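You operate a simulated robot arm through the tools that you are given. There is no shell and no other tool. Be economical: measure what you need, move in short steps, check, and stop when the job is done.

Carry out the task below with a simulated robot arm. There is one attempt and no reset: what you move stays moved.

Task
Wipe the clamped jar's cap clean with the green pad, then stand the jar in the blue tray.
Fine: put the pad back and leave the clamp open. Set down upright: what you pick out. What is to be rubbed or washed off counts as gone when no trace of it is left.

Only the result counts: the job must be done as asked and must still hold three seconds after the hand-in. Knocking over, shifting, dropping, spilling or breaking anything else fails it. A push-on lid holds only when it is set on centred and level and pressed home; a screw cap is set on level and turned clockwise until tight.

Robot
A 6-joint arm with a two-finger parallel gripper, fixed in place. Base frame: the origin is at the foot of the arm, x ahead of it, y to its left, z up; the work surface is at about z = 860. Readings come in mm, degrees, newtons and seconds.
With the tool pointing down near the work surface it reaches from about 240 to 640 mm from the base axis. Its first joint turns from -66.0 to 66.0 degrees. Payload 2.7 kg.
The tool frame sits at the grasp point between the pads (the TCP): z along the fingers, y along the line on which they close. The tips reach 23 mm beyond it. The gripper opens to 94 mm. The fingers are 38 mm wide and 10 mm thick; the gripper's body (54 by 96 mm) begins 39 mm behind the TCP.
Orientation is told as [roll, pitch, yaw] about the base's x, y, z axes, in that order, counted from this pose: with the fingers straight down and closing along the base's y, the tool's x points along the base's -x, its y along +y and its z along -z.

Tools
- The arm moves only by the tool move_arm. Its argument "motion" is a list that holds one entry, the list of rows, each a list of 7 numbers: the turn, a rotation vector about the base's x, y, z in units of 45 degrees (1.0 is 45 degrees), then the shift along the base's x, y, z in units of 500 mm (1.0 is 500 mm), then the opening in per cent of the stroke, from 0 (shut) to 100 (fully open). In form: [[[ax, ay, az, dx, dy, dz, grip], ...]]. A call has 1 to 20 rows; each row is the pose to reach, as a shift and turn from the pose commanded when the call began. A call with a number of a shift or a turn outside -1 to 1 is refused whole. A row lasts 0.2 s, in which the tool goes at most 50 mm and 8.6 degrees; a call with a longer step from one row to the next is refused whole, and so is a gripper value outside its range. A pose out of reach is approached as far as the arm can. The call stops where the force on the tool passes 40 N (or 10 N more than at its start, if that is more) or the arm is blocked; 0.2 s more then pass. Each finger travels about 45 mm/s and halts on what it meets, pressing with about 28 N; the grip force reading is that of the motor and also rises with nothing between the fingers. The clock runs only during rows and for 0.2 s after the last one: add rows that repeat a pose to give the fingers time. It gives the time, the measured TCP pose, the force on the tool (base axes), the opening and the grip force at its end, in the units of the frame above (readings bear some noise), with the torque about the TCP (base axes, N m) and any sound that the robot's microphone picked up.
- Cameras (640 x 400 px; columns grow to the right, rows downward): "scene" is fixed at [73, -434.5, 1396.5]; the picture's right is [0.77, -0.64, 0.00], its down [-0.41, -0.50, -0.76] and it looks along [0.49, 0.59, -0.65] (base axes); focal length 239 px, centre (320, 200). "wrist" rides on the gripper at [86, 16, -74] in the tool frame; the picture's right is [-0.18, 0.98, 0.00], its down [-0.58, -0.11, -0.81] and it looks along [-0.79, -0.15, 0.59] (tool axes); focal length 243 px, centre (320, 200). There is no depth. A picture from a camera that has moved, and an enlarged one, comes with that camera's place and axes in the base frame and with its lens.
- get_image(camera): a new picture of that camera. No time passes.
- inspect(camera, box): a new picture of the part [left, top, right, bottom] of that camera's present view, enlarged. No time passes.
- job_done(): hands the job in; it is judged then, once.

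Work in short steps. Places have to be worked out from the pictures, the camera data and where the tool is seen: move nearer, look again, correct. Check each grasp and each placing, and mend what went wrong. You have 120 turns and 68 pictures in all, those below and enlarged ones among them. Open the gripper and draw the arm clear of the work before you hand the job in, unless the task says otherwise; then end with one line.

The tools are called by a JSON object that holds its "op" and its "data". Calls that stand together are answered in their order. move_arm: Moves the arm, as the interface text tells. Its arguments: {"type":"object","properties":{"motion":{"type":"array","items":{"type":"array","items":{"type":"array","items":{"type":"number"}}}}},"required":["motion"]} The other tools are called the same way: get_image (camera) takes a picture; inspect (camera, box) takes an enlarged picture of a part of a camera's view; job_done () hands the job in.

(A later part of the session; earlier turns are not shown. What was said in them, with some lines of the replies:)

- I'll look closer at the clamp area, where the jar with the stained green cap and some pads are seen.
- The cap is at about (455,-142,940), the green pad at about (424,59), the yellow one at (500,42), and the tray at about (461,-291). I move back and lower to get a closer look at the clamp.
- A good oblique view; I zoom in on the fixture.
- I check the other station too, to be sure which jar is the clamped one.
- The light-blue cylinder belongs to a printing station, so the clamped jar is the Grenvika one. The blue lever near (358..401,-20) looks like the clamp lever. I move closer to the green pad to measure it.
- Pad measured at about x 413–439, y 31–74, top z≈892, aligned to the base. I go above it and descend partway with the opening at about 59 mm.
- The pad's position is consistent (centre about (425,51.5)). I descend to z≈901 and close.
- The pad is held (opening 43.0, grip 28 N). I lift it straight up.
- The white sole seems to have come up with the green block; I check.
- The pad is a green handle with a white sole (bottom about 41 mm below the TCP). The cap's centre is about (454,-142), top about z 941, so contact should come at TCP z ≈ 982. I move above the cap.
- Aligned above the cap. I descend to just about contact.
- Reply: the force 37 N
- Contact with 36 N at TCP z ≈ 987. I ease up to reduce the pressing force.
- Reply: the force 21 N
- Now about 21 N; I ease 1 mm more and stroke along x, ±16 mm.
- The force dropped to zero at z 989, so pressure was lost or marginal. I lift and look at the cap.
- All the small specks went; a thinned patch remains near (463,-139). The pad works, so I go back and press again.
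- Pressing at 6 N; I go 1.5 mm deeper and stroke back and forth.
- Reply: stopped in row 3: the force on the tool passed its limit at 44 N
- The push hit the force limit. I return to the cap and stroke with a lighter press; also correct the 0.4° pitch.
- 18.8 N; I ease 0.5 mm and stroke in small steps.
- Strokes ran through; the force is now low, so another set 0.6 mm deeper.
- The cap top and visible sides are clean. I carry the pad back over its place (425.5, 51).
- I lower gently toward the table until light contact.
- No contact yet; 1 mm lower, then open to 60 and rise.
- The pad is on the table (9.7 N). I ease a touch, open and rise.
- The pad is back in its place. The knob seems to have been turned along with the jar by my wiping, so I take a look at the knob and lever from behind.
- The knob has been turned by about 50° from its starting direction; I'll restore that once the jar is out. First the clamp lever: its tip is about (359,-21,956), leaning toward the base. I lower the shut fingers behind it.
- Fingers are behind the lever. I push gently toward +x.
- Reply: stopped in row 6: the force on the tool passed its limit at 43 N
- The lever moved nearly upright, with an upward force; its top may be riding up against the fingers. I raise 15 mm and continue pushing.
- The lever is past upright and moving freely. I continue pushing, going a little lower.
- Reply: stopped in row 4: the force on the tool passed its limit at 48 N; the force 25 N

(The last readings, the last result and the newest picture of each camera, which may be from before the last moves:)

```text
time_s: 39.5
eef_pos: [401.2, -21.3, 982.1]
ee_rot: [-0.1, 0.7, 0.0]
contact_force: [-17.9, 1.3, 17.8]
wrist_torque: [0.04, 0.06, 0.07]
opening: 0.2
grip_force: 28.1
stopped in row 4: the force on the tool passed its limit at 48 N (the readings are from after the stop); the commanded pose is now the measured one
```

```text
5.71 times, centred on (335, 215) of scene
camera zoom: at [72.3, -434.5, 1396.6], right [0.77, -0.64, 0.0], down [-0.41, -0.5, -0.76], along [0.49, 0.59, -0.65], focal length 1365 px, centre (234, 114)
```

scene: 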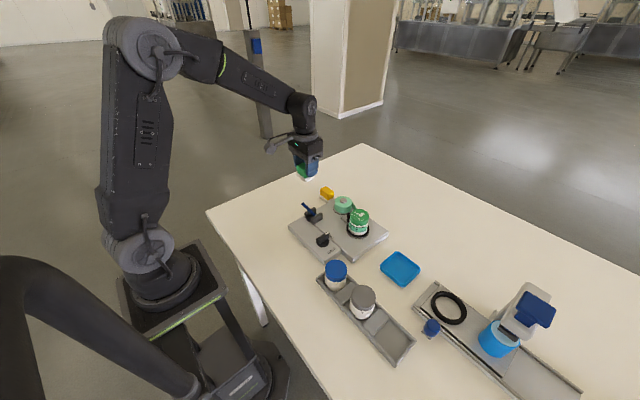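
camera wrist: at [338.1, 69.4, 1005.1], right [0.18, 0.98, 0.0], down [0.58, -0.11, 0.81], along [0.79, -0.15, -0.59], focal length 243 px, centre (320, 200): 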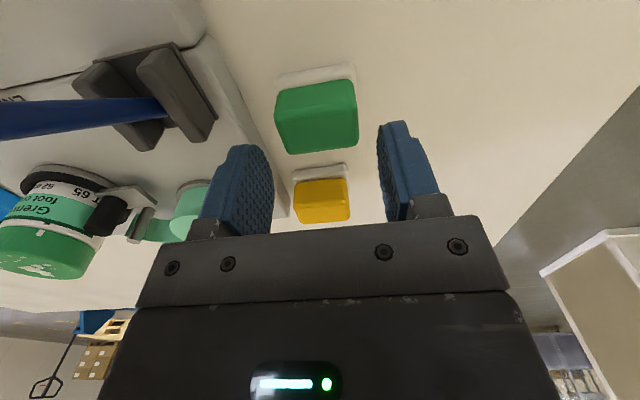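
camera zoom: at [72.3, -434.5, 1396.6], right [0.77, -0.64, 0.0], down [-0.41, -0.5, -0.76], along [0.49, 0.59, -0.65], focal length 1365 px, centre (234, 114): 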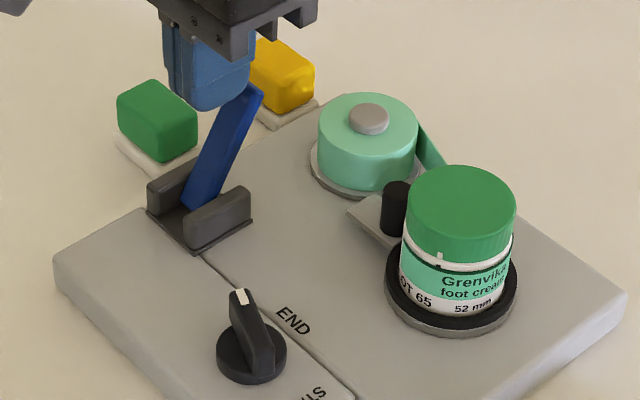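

The lever now leans the other way (about +27°) against a firm stop. I back off and look at the clamp parts.

{"op": "move_arm", "data": {"motion": [[[0, 0, 0, -0.02, 0, 0.02, 0], [0, 0, 0, -0.1, 0, 0.1, 0], [0, 0, 0, -0.17, -0.06, 0.16, 0], [0, 0, 0, -0.17, -0.13, 0.16, 0], [0, 0, 0, -0.17, -0.17, 0.16, 0], [0, 0, 0, -0.17, -0.17, 0.16, 60]]]}}

{"op": "inspect", "data": {"camera": "scene", "box": [285, 180, 385, 250]}}

{"op": "get_image", "data": {"camera": "wrist"}}

```text
refused: row 2 steps farther than a row can; nothing moved
```

```text
5.71 times, centred on (335, 215) of scene
camera zoom: at [72.3, -434.5, 1396.6], right [0.77, -0.64, 0.0], down [-0.41, -0.5, -0.76], along [0.49, 0.59, -0.65], focal length 1365 px, centre (234, 114)
```

zoom: 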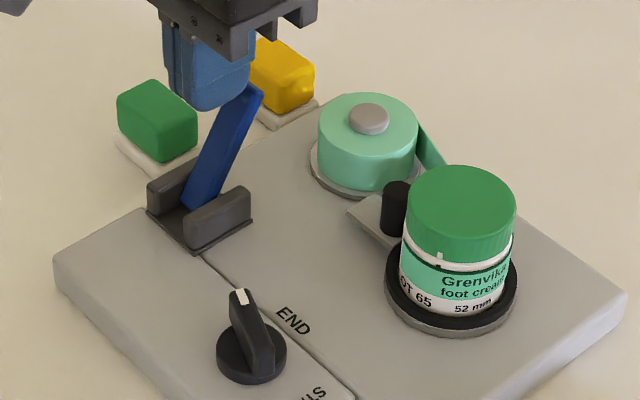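

```text
30 pictures are left
camera wrist: at [316.8, -4.1, 1057.4], right [0.18, 0.98, 0.0], down [0.59, -0.11, 0.8], along [0.78, -0.15, -0.6], focal length 243 px, centre (320, 200)
```

wrist: 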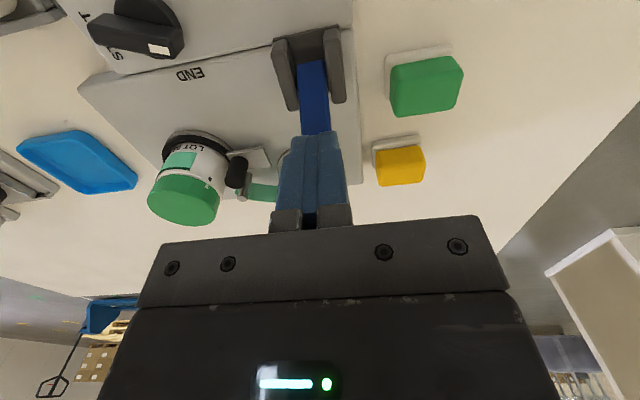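

Back off in smaller steps toward a viewing pose for the jar.

{"op": "move_arm", "data": {"motion": [[[0, -0.01, 0, -0.02, 0, 0.02, 0], [0, -0.015, 0, -0.06, 0, 0.07, 0], [0, -0.015, 0, -0.1, -0.05, 0.11, 0], [0, -0.015, 0, -0.12, -0.12, 0.11, 0], [0, -0.015, 0, -0.12, -0.2, 0.08, 30], [0, -0.015, 0, -0.12, -0.24, 0.06, 70], [0, -0.015, 0, -0.12, -0.24, 0.06, 100], [0, -0.015, 0, -0.12, -0.24, 0.06, 100]]]}}

{"op": "get_image", "data": {"camera": "wrist"}}

{"op": "inspect", "data": {"camera": "scene", "box": [285, 170, 385, 250]}}

```text
time_s: 41.4
eef_pos: [344.1, -141.5, 1012.2]
ee_rot: [0.0, -0.1, 0.1]
contact_force: [0.2, -0.2, -0.1]
wrist_torque: [-0.01, -0.01, -0.01]
opening: 84.8
grip_force: 0.0
```

```text
29 pictures are left
camera wrist: at [257.9, -125.1, 1086.6], right [0.18, 0.98, 0.0], down [0.58, -0.11, 0.81], along [0.79, -0.15, -0.59], focal length 243 px, centre (320, 200)
```

wrist: 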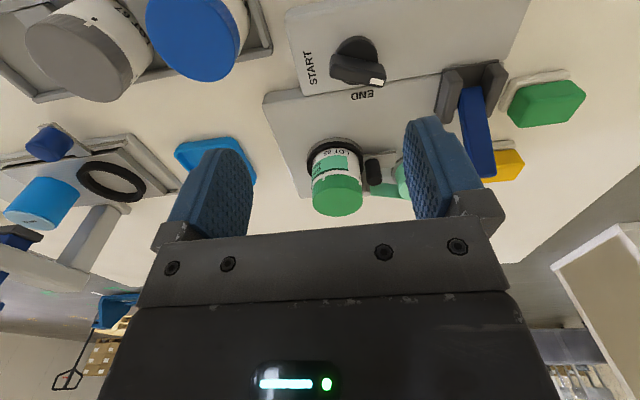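

```text
5.00 times, centred on (335, 210) of scene
camera zoom: at [73.0, -434.5, 1396.5], right [0.77, -0.64, 0.0], down [-0.41, -0.5, -0.76], along [0.49, 0.59, -0.65], focal length 1195 px, centre (245, 150)
```

zoom: 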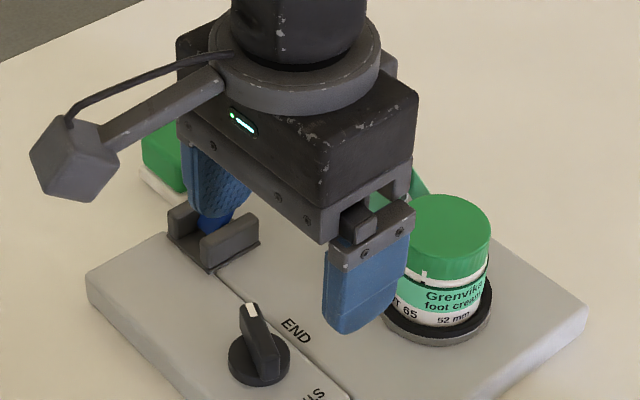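

{"op": "inspect", "data": {"camera": "wrist", "box": [280, 120, 430, 220]}}

```text
4.00 times, centred on (355, 170) of wrist
camera zoom: at [257.9, -125.1, 1086.6], right [0.18, 0.98, 0.0], down [0.58, -0.11, 0.81], along [0.79, -0.15, -0.59], focal length 970 px, centre (180, 320)
```

zoom: 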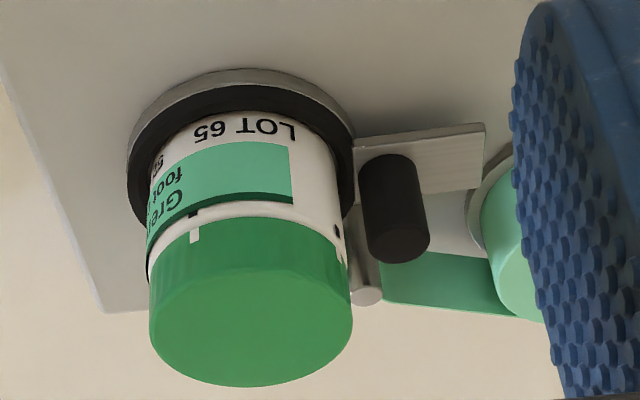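

The roller now stands clear of the jar: the clamp is open. I'll grip the jar with the closing line at 150° (yaw +60) so the fingers miss the roller, moving above it and turning.

{"op": "move_arm", "data": {"motion": [[[0, 0, 0.18, 0.04, 0, 0.03, 100], [0, 0, 0.36, 0.1, 0, 0.06, 100], [0, 0, 0.54, 0.16, -0.002, 0.06, 100], [0, 0, 0.72, 0.218, -0.002, 0.06, 100], [0, 0, 0.9, 0.218, -0.002, 0.06, 100], [0, 0, 1.0, 0.218, -0.002, 0.06, 100], [0, 0, 1.0, 0.218, -0.002, 0.06, 100]]]}}

{"op": "move_arm", "data": {"motion": [[[0, 0, 0.16, 0, 0, 0, 100], [0, 0, 0.333, 0, 0, 0, 100], [0, 0, 0.333, 0, 0, -0.03, 100], [0, 0, 0.333, 0, 0, -0.03, 100]]]}}

{"op": "inspect", "data": {"camera": "wrist", "box": [140, 0, 500, 225]}}

{"op": "inspect", "data": {"camera": "scene", "box": [300, 150, 420, 250]}}

```text
time_s: 43.0
eef_pos: [453.1, -142.2, 1041.8]
ee_rot: [0.0, -0.1, 45.2]
contact_force: [0.8, 0.8, 0.7]
wrist_torque: [0.03, 0.0, -0.02]
opening: 93.9
grip_force: 0.0
```

```text
time_s: 44.0
eef_pos: [450.9, -143.4, 1026.2]
ee_rot: [0.1, -0.1, 59.9]
contact_force: [-0.7, 0.5, 0.0]
wrist_torque: [-0.01, 0.01, 0.02]
opening: 93.8
grip_force: 0.1
```

```text
1.78 times, centred on (320, 112) of wrist
camera zoom: at [395.3, -208.5, 1100.7], right [-0.76, 0.65, 0.0], down [0.38, 0.45, 0.81], along [0.53, 0.61, -0.59], focal length 431 px, centre (320, 356)
```

zoom: 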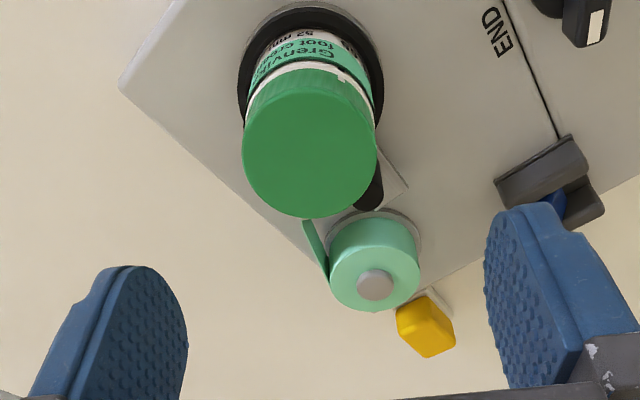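

```text
4.00 times, centred on (360, 200) of scene
camera zoom: at [73.0, -434.5, 1396.5], right [0.77, -0.64, 0.0], down [-0.41, -0.5, -0.76], along [0.49, 0.59, -0.65], focal length 956 px, centre (160, 200)
```

zoom: 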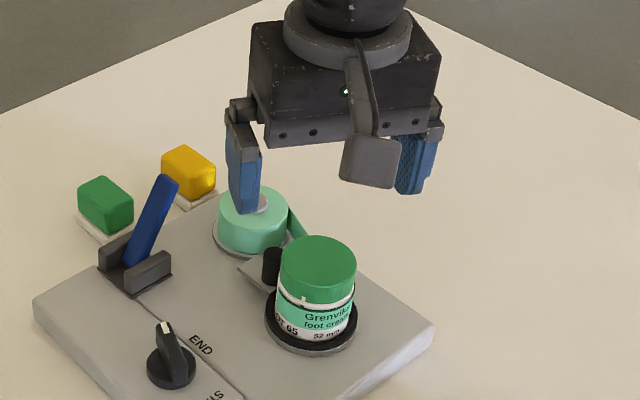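

The cap's centre sits about (454,-145), a few mm off the tool line. I correct by (+2,-2) mm and descend to TCP z ≈ 934 around the jar.

{"op": "move_arm", "data": {"motion": [[[0, 0, 0, 0.004, -0.004, -0.05, 100], [0, 0, 0, 0.004, -0.004, -0.1, 100], [0, 0, 0, 0.004, -0.004, -0.14, 100], [0, 0, 0, 0.004, -0.004, -0.16, 100], [0, 0, 0, 0.004, -0.004, -0.16, 100]]]}}

{"op": "inspect", "data": {"camera": "scene", "box": [300, 160, 420, 260]}}

{"op": "inspect", "data": {"camera": "wrist", "box": [140, 0, 500, 225]}}

```text
time_s: 45.1
eef_pos: [454.9, -144.2, 947.3]
ee_rot: [0.0, 0.0, 59.9]
contact_force: [-0.5, 0.4, -0.5]
wrist_torque: [-0.02, 0.0, -0.01]
opening: 94.0
grip_force: 0.0
```

```text
4.00 times, centred on (360, 210) of scene
camera zoom: at [73.0, -434.5, 1396.5], right [0.77, -0.64, 0.0], down [-0.41, -0.5, -0.76], along [0.49, 0.59, -0.65], focal length 956 px, centre (160, 160)
```

zoom: 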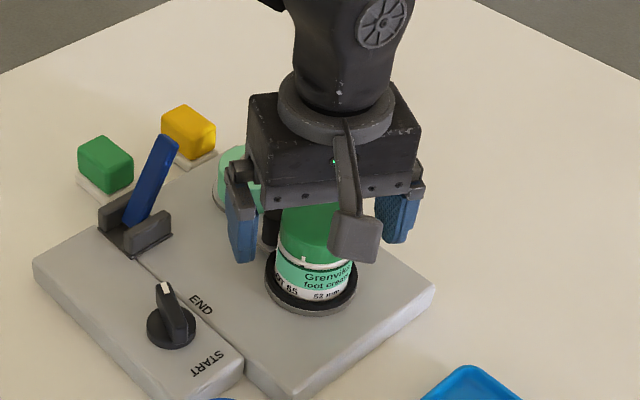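

```text
1.78 times, centred on (320, 112) of wrist
camera zoom: at [398.5, -209.9, 1020.5], right [-0.76, 0.65, 0.0], down [0.38, 0.45, 0.81], along [0.53, 0.61, -0.59], focal length 431 px, centre (320, 356)
```

zoom: 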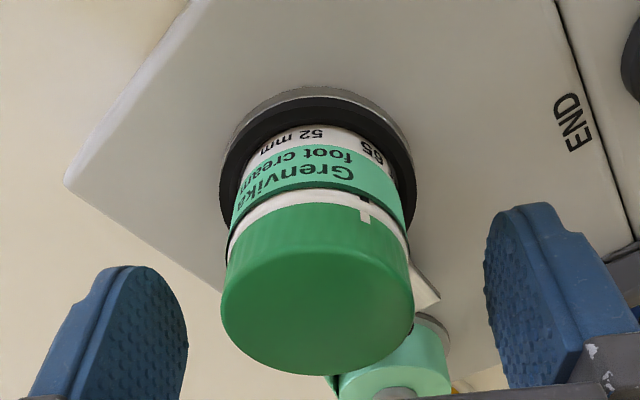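

Laterally centred; I shift 3 mm toward the camera, go down to z ≈ 934 and close.

{"op": "move_arm", "data": {"motion": [[[0, 0, 0, -0.004, -0.004, -0.015, 100], [0, 0, 0, -0.004, -0.004, -0.026, 100], [0, 0, 0, -0.004, -0.004, -0.026, 80], [0, 0, 0, -0.004, -0.004, -0.026, 60], [0, 0, 0, -0.004, -0.004, -0.026, 40], [0, 0, 0, -0.004, -0.004, -0.026, 30], [0, 0, 0, -0.004, -0.004, -0.026, 30], [0, 0, 0, -0.004, -0.004, -0.026, 30]]]}}

{"op": "inspect", "data": {"camera": "wrist", "box": [140, 0, 500, 225]}}

```text
time_s: 47.0
eef_pos: [452.6, -146.6, 933.2]
ee_rot: [0.0, -0.1, 60.1]
contact_force: [-0.2, 0.2, 0.1]
wrist_torque: [-0.01, 0.01, -0.05]
opening: 51.1
grip_force: 27.8
```

```text
1.78 times, centred on (320, 112) of wrist
camera zoom: at [396.4, -212.7, 1006.8], right [-0.76, 0.65, 0.0], down [0.38, 0.45, 0.81], along [0.53, 0.61, -0.59], focal length 431 px, centre (320, 356)
```

zoom: 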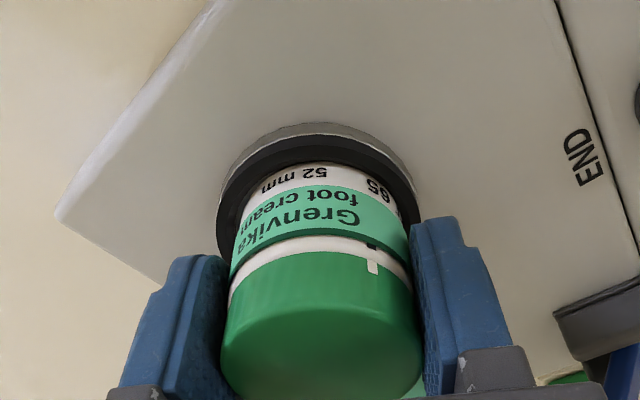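

The jar is held (51.1 mm, 28 N, no side force). I lift slowly and check.

{"op": "move_arm", "data": {"motion": [[[0, 0, 0, 0, 0, 0.01, 30], [0, 0, 0, 0, 0, 0.02, 30], [0, 0, 0, 0, 0, 0.04, 30], [0, 0, 0, 0, 0, 0.08, 30], [0, 0, 0, 0, 0, 0.13, 30], [0, 0, 0, 0, 0, 0.13, 30]]]}}

{"op": "inspect", "data": {"camera": "scene", "box": [290, 140, 450, 300]}}

{"op": "get_image", "data": {"camera": "wrist"}}

```text
time_s: 48.4
eef_pos: [451.6, -146.3, 998.3]
ee_rot: [0.0, -0.1, 60.0]
contact_force: [1.1, 0.2, -0.9]
wrist_torque: [-0.02, -0.03, -0.01]
opening: 51.3
grip_force: 27.9
```

```text
2.50 times, centred on (370, 220) of scene
camera zoom: at [73.0, -434.5, 1396.5], right [0.77, -0.64, 0.0], down [-0.41, -0.5, -0.76], along [0.49, 0.59, -0.65], focal length 597 px, centre (195, 150)
```

zoom: 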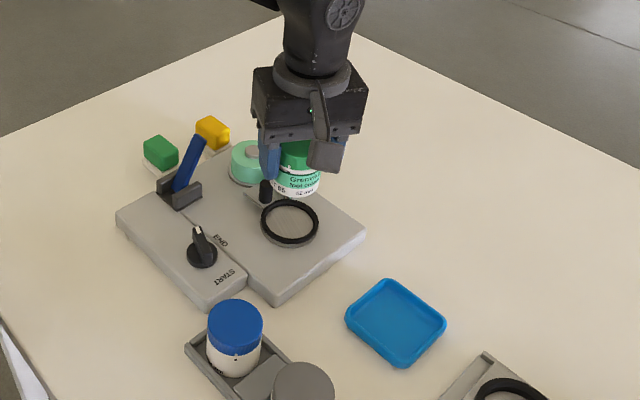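

```text
20 pictures are left
camera wrist: at [395.0, -212.9, 1072.3], right [-0.76, 0.65, 0.0], down [0.38, 0.45, 0.81], along [0.53, 0.61, -0.59], focal length 243 px, centre (320, 200)
```

wrist: 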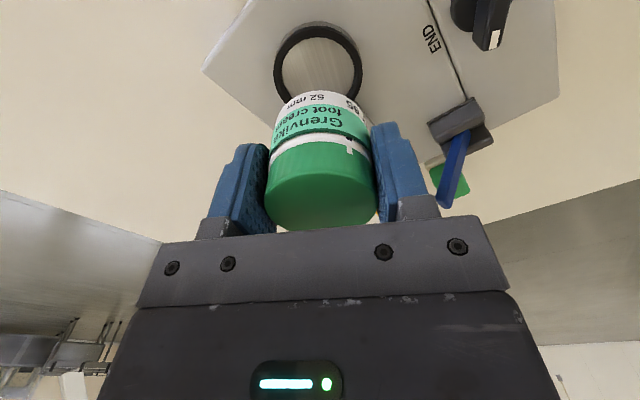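

The jar came out whole. The tray spans about x 419–494, y −329..−258, centre about (456.5,−293). I carry the jar above it.

{"op": "move_arm", "data": {"motion": [[[0, 0, 0, 0, -0.07, 0.0, 30], [0, 0, 0, 0.004, -0.14, 0.0, 30], [0, 0, 0, 0.008, -0.22, 0.0, 30], [0, 0, 0, 0.008, -0.294, 0, 30], [0, 0, 0, 0.008, -0.294, -0.06, 30], [0, 0, 0, 0.008, -0.294, -0.08, 30], [0, 0, 0, 0.008, -0.294, -0.08, 30]]]}}

{"op": "inspect", "data": {"camera": "scene", "box": [350, 200, 450, 300]}}

{"op": "inspect", "data": {"camera": "wrist", "box": [200, 0, 440, 240]}}

```text
time_s: 50.0
eef_pos: [457.5, -294.1, 959.2]
ee_rot: [0.0, -0.1, 60.1]
contact_force: [-0.3, -0.8, -0.8]
wrist_torque: [0.0, 0.02, 0.01]
opening: 51.1
grip_force: 27.6
```

```text
4.00 times, centred on (400, 250) of scene
camera zoom: at [73.0, -434.5, 1396.5], right [0.77, -0.64, 0.0], down [-0.41, -0.5, -0.76], along [0.49, 0.59, -0.65], focal length 956 px, centre (0, 0)
```

zoom: 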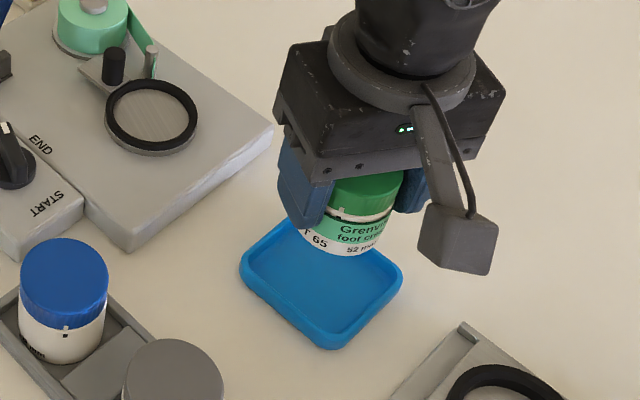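

```text
1.67 times, centred on (320, 120) of wrist
camera zoom: at [400.8, -359.6, 1032.5], right [-0.76, 0.65, 0.0], down [0.38, 0.45, 0.81], along [0.53, 0.61, -0.59], focal length 404 px, centre (320, 333)
```

zoom: 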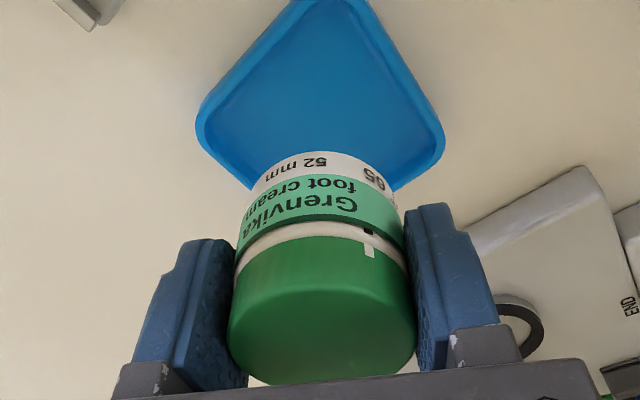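

Laterally the wrist view shows the jar centred on the tray. I lower to just above the rim and check again.

{"op": "move_arm", "data": {"motion": [[[0, 0, 0, 0, 0, -0.03, 30], [0, 0, 0, 0, 0, -0.06, 30], [0, 0, 0, 0, 0, -0.068, 30], [0, 0, 0, 0, 0, -0.068, 30]]]}}

{"op": "inspect", "data": {"camera": "scene", "box": [370, 235, 430, 295]}}

{"op": "inspect", "data": {"camera": "wrist", "box": [200, 0, 440, 200]}}

```text
time_s: 51.0
eef_pos: [456.3, -292.5, 922.8]
ee_rot: [0.0, 0.0, 60.0]
contact_force: [-0.3, 0.5, -1.2]
wrist_torque: [-0.03, 0.02, -0.01]
opening: 51.0
grip_force: 27.6
```

```text
6.67 times, centred on (400, 265) of scene
camera zoom: at [73.0, -434.5, 1396.5], right [0.77, -0.64, 0.0], down [-0.41, -0.5, -0.76], along [0.49, 0.59, -0.65], focal length 1593 px, centre (-213, -233)
```

zoom: 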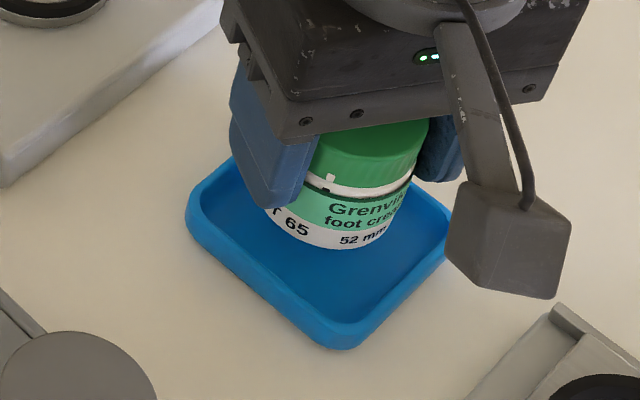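

```text
2.00 times, centred on (320, 100) of wrist
camera zoom: at [400.3, -358.9, 997.1], right [-0.76, 0.65, 0.0], down [0.38, 0.45, 0.81], along [0.53, 0.61, -0.59], focal length 485 px, centre (320, 400)
```

zoom: 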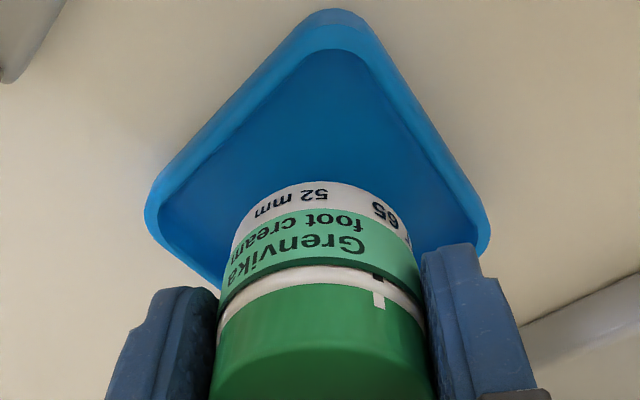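

The jar is within a few mm of the tray's centre, with about ±7 mm room. I shift 1 mm and lower until contact.

{"op": "move_arm", "data": {"motion": [[[0, 0, 0, -0.002, 0.002, -0.01, 30], [0, 0, 0, -0.002, 0.002, -0.016, 30], [0, 0, 0, -0.002, 0.002, -0.02, 30], [0, 0, 0, -0.002, 0.002, -0.024, 30], [0, 0, 0, -0.002, 0.002, -0.024, 30]]]}}

```text
time_s: 52.1
eef_pos: [455.5, -291.6, 910.8]
ee_rot: [0.0, -0.2, 60.0]
contact_force: [0.7, -0.1, -0.7]
wrist_torque: [0.0, -0.01, 0.0]
opening: 51.0
grip_force: 27.8
```

{"op": "move_arm", "data": {"motion": [[[0, 0, 0, 0, 0, -0.004, 30], [0, 0, 0, 0, 0, -0.007, 30], [0, 0, 0, 0, 0, -0.01, 30], [0, 0, 0, 0, 0, -0.01, 30]]]}}

{"op": "inspect", "data": {"camera": "scene", "box": [370, 235, 430, 295]}}

```text
time_s: 53.1
eef_pos: [456.2, -292.1, 907.1]
ee_rot: [0.0, 0.0, 60.0]
contact_force: [-0.5, -0.5, -1.3]
wrist_torque: [0.03, -0.04, 0.03]
opening: 51.1
grip_force: 27.8
```

```text
6.67 times, centred on (400, 265) of scene
camera zoom: at [73.0, -434.5, 1396.5], right [0.77, -0.64, 0.0], down [-0.41, -0.5, -0.76], along [0.49, 0.59, -0.65], focal length 1593 px, centre (-213, -233)
```

zoom: 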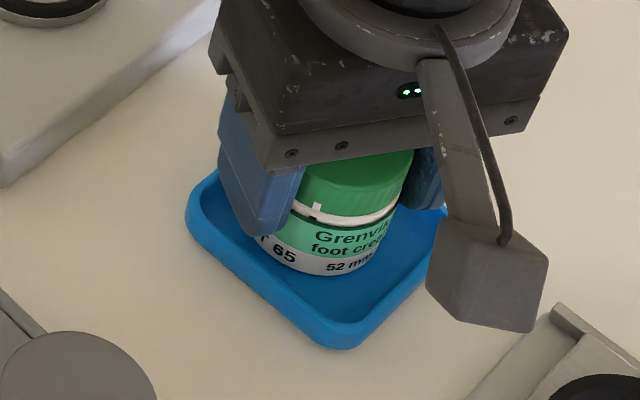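

Not touching yet, well centred over the tray floor. Lower on in small steps.

{"op": "move_arm", "data": {"motion": [[[0, 0, 0, 0, 0, -0.004, 30], [0, 0, 0, 0, 0, -0.007, 30], [0, 0, 0, 0, 0, -0.007, 30]]]}}

```text
time_s: 54.0
eef_pos: [456.6, -293.3, 905.7]
ee_rot: [-0.2, -0.2, 59.9]
contact_force: [-4.2, 1.6, 17.0]
wrist_torque: [0.21, 0.26, 0.01]
opening: 51.0
grip_force: 27.9
```

On the tray floor (17 N). I ease off, open, and check before rising.

{"op": "move_arm", "data": {"motion": [[[0, 0, 0, 0, 0, 0.003, 30], [0, 0, 0, 0, 0, 0.003, 50], [0, 0, 0, 0, 0, 0.003, 70], [0, 0, 0, 0, 0, 0.003, 85], [0, 0, 0, 0, 0, 0.003, 85], [0, 0, 0, 0, 0, 0.05, 85], [0, 0, 0, 0, 0, 0.12, 85], [0, 0, 0, 0, 0, 0.2, 85], [0, 0, 0, 0, 0, 0.26, 85], [0, 0, 0, 0, 0, 0.26, 85]]]}}

{"op": "inspect", "data": {"camera": "scene", "box": [350, 215, 450, 305]}}

{"op": "get_image", "data": {"camera": "wrist"}}

```text
time_s: 56.1
eef_pos: [455.8, -290.7, 1035.1]
ee_rot: [-0.1, -0.1, 60.1]
contact_force: [-0.1, 0.2, -0.2]
wrist_torque: [-0.01, -0.01, 0.01]
opening: 80.1
grip_force: 0.1
```

```text
4.44 times, centred on (400, 260) of scene
camera zoom: at [73.0, -434.5, 1396.5], right [0.77, -0.64, 0.0], down [-0.41, -0.5, -0.76], along [0.49, 0.59, -0.65], focal length 1062 px, centre (-36, -67)
```

zoom: 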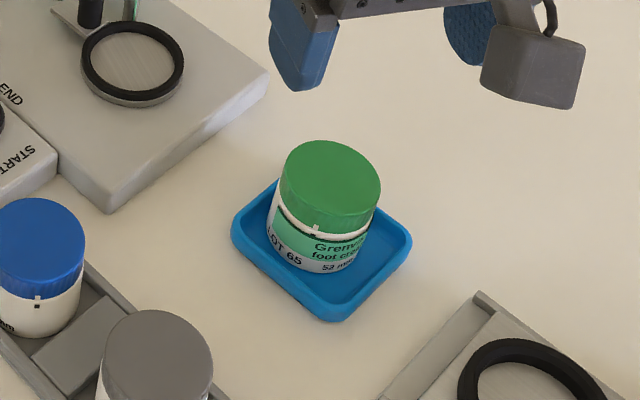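

```text
13 pictures are left
camera wrist: at [399.4, -357.3, 1109.0], right [-0.76, 0.65, 0.0], down [0.38, 0.45, 0.81], along [0.53, 0.61, -0.59], focal length 243 px, centre (320, 200)
```

wrist: 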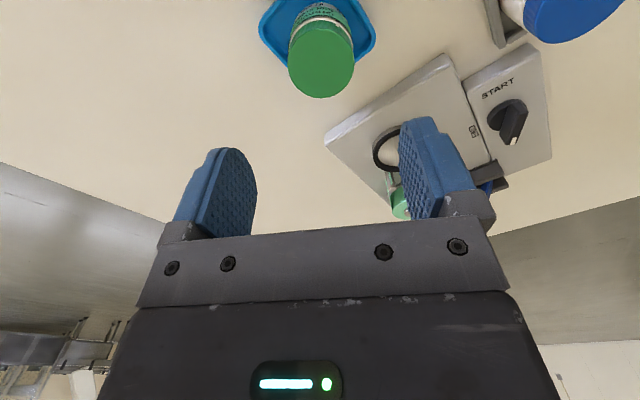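

The jar stands upright in the tray. Now I restore the knob (about (350,−114), bar at about 58°) that my wiping dragged round: move above it at this yaw.

{"op": "move_arm", "data": {"motion": [[[0, 0, 0, -0.05, 0.07, 0, 60], [0, 0, 0, -0.1, 0.14, 0, 50], [0, 0, 0, -0.15, 0.21, 0, 45], [0, 0, 0, -0.19, 0.28, 0, 45], [0, 0, 0, -0.212, 0.354, 0, 45], [0, 0, 0, -0.212, 0.354, -0.08, 45], [0, 0, 0, -0.212, 0.354, -0.15, 45], [0, 0, 0, -0.212, 0.354, -0.15, 45]]]}}

{"op": "inspect", "data": {"camera": "wrist", "box": [180, 0, 460, 200]}}

{"op": "inspect", "data": {"camera": "scene", "box": [270, 190, 370, 270]}}

```text
time_s: 58.0
eef_pos: [350.1, -116.0, 959.4]
ee_rot: [0.0, -0.2, 60.0]
contact_force: [-0.1, 0.7, 0.0]
wrist_torque: [-0.02, 0.01, 0.0]
opening: 42.4
grip_force: 0.0
```

```text
2.00 times, centred on (320, 100) of wrist
camera zoom: at [293.8, -181.2, 1032.9], right [-0.76, 0.65, 0.0], down [0.38, 0.45, 0.81], along [0.53, 0.61, -0.59], focal length 485 px, centre (320, 400)
```

zoom: 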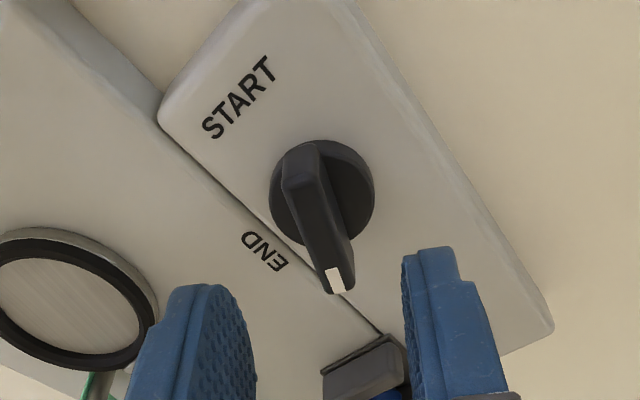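

```text
5.00 times, centred on (320, 230) of scene
camera zoom: at [73.0, -434.5, 1396.5], right [0.77, -0.64, 0.0], down [-0.41, -0.5, -0.76], along [0.49, 0.59, -0.65], focal length 1195 px, centre (320, 50)
```

zoom: 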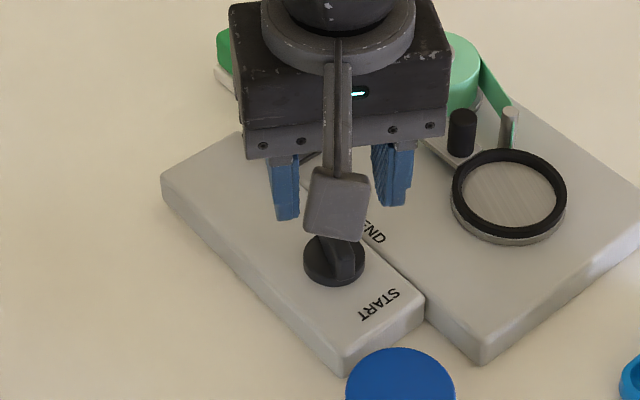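

The knob lies right below the tool, its bar at about 62–65°. I descend with a touch more yaw and close gently.

{"op": "move_arm", "data": {"motion": [[[0, 0, 0.07, 0.001, 0, -0.03, 45], [0, 0, 0.07, 0.001, 0, -0.06, 45], [0, 0, 0.07, 0.001, 0, -0.08, 45], [0, 0, 0.07, 0.001, 0, -0.08, 25], [0, 0, 0.07, 0.001, 0, -0.08, 5], [0, 0, 0.07, 0.001, 0, -0.08, 5], [0, 0, 0.07, 0.001, 0, -0.08, 5]]]}}

{"op": "inspect", "data": {"camera": "wrist", "box": [180, 0, 460, 200]}}

```text
time_s: 59.5
eef_pos: [350.0, -115.7, 918.6]
ee_rot: [-0.1, -0.1, 63.2]
contact_force: [7.4, -6.9, -7.0]
wrist_torque: [-0.03, -0.04, -0.02]
opening: 10.8
grip_force: 44.4
```

```text
2.00 times, centred on (320, 100) of wrist
camera zoom: at [296.8, -184.5, 992.9], right [-0.79, 0.61, 0.0], down [0.36, 0.47, 0.81], along [0.49, 0.64, -0.59], focal length 485 px, centre (320, 400)
```

zoom: 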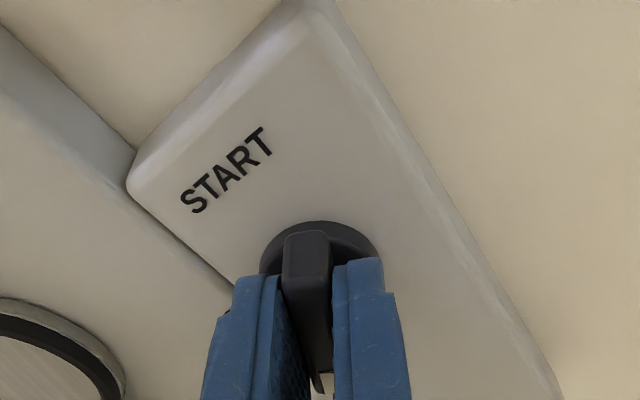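

Bar gripped. I turn the knob clockwise about 58° back toward END in small steps.

{"op": "move_arm", "data": {"motion": [[[0, 0, -0.13, 0, 0, 0, 5], [0, 0, -0.26, 0, 0, 0, 5], [0, 0, -0.39, 0, 0, 0, 5], [0, 0, -0.52, 0, 0, 0, 5], [0, 0, -0.65, 0, 0, 0, 5], [0, 0, -0.78, 0, 0, 0, 5], [0, 0, -0.91, 0, 0, 0, 5], [0, 0, -0.95, 0, 0, 0, 5]]]}}

```text
time_s: 61.4
eef_pos: [348.5, -114.7, 918.8]
ee_rot: [0.0, -0.1, 20.3]
contact_force: [-3.9, -0.9, 9.1]
wrist_torque: [0.25, -0.7, 0.02]
opening: 10.8
grip_force: 45.6
```

It turns freely. I finish with another ~13°, release and rise to compare with the starting picture.

{"op": "move_arm", "data": {"motion": [[[0, 0, -0.13, 0, 0, 0, 5], [0, 0, -0.3, 0, 0, 0, 5], [0, 0, -0.3, 0, 0, 0, 5], [0, 0, -0.3, 0, 0, 0, 25], [0, 0, -0.3, 0, 0, 0, 45], [0, 0, -0.3, 0, 0, 0, 45], [0, 0, -0.3, 0, 0, 0.04, 45], [0, 0, -0.3, 0, 0, 0.12, 45], [0, 0, -0.3, -0.02, 0, 0.2, 45], [0, 0, -0.3, -0.06, 0.08, 0.24, 45], [0, 0, -0.3, -0.06, 0.08, 0.24, 45]]]}}

{"op": "inspect", "data": {"camera": "scene", "box": [270, 170, 430, 270]}}

{"op": "get_image", "data": {"camera": "wrist"}}

```text
time_s: 63.8
eef_pos: [321.0, -76.1, 1039.1]
ee_rot: [0.1, -0.1, 6.9]
contact_force: [-0.4, 0.6, -0.9]
wrist_torque: [-0.04, 0.04, 0.02]
opening: 42.5
grip_force: 0.0
```

```text
4.00 times, centred on (350, 220) of scene
camera zoom: at [73.0, -434.5, 1396.5], right [0.77, -0.64, 0.0], down [-0.41, -0.5, -0.76], along [0.49, 0.59, -0.65], focal length 956 px, centre (200, 120)
```

zoom: 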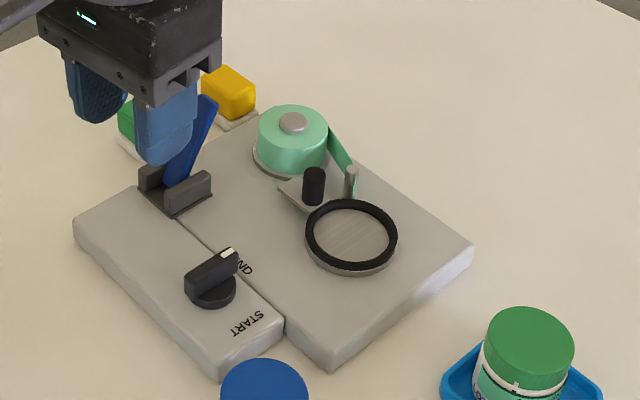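

```text
8 pictures are left
camera wrist: at [233.0, -69.7, 1113.3], right [0.06, 1.0, 0.0], down [0.59, -0.04, 0.81], along [0.81, -0.05, -0.59], focal length 243 px, centre (320, 200)
```

wrist: 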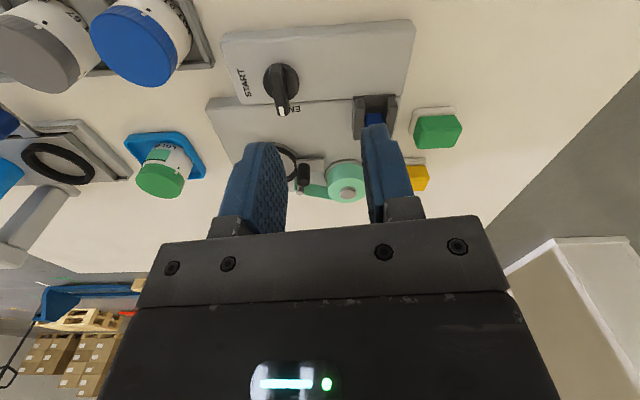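

The knob matches its starting picture, and the lever is open with everything else in place. I draw the arm clear and make a last check.

{"op": "move_arm", "data": {"motion": [[[0, 0, 0, -0.0, 0.02, 0.08, 60], [0, 0, 0, 0, 0.06, 0.16, 80], [0, 0, 0, 0, 0.1, 0.24, 100], [0, 0, 0, 0, 0.1, 0.3, 100], [0, 0, 0, 0, 0.1, 0.3, 100]]]}}

{"op": "inspect", "data": {"camera": "scene", "box": [365, 230, 435, 290]}}

{"op": "get_image", "data": {"camera": "scene"}}

```text
time_s: 65.0
eef_pos: [318.9, -24.7, 1186.7]
ee_rot: [0.0, -0.1, 7.0]
contact_force: [-0.4, -0.6, 0.8]
wrist_torque: [0.03, 0.0, 0.01]
opening: 94.3
grip_force: 0.0
```

```text
6.67 times, centred on (400, 260) of scene
camera zoom: at [73.0, -434.5, 1396.5], right [0.77, -0.64, 0.0], down [-0.41, -0.5, -0.76], along [0.49, 0.59, -0.65], focal length 1593 px, centre (-213, -200)
```

zoom: 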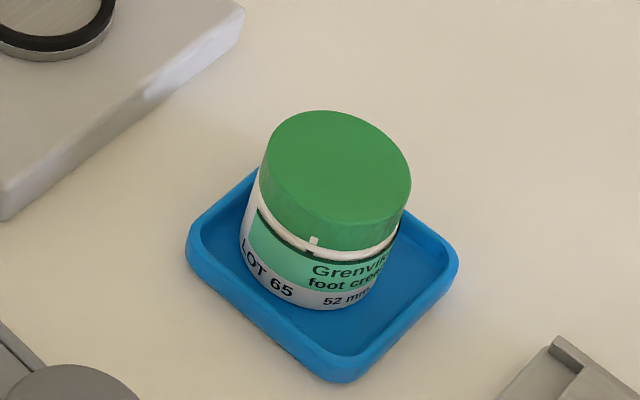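

```text
6 pictures are left
```

scene: 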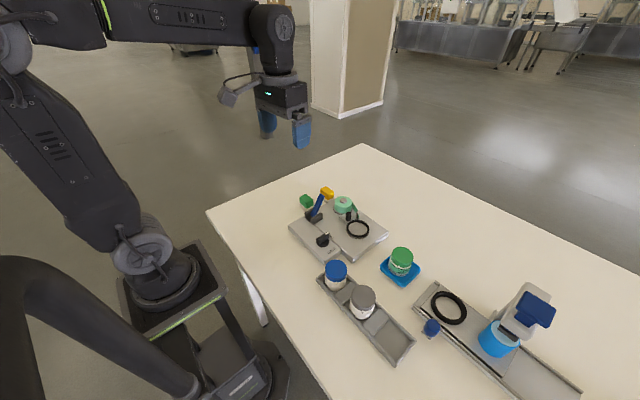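

The jar stands in the tray with a clean cap, the pad is back, the clamp is open and the arm is clear. I hand in.

{"op": "job_done", "data": {}}

```text
The job is handed in.
```

The clamped jar's cap is wiped clean and the jar stands upright in the blue tray; the pad is back in its place, the clamp is left open, and the knob that turned during wiping is set back to END.
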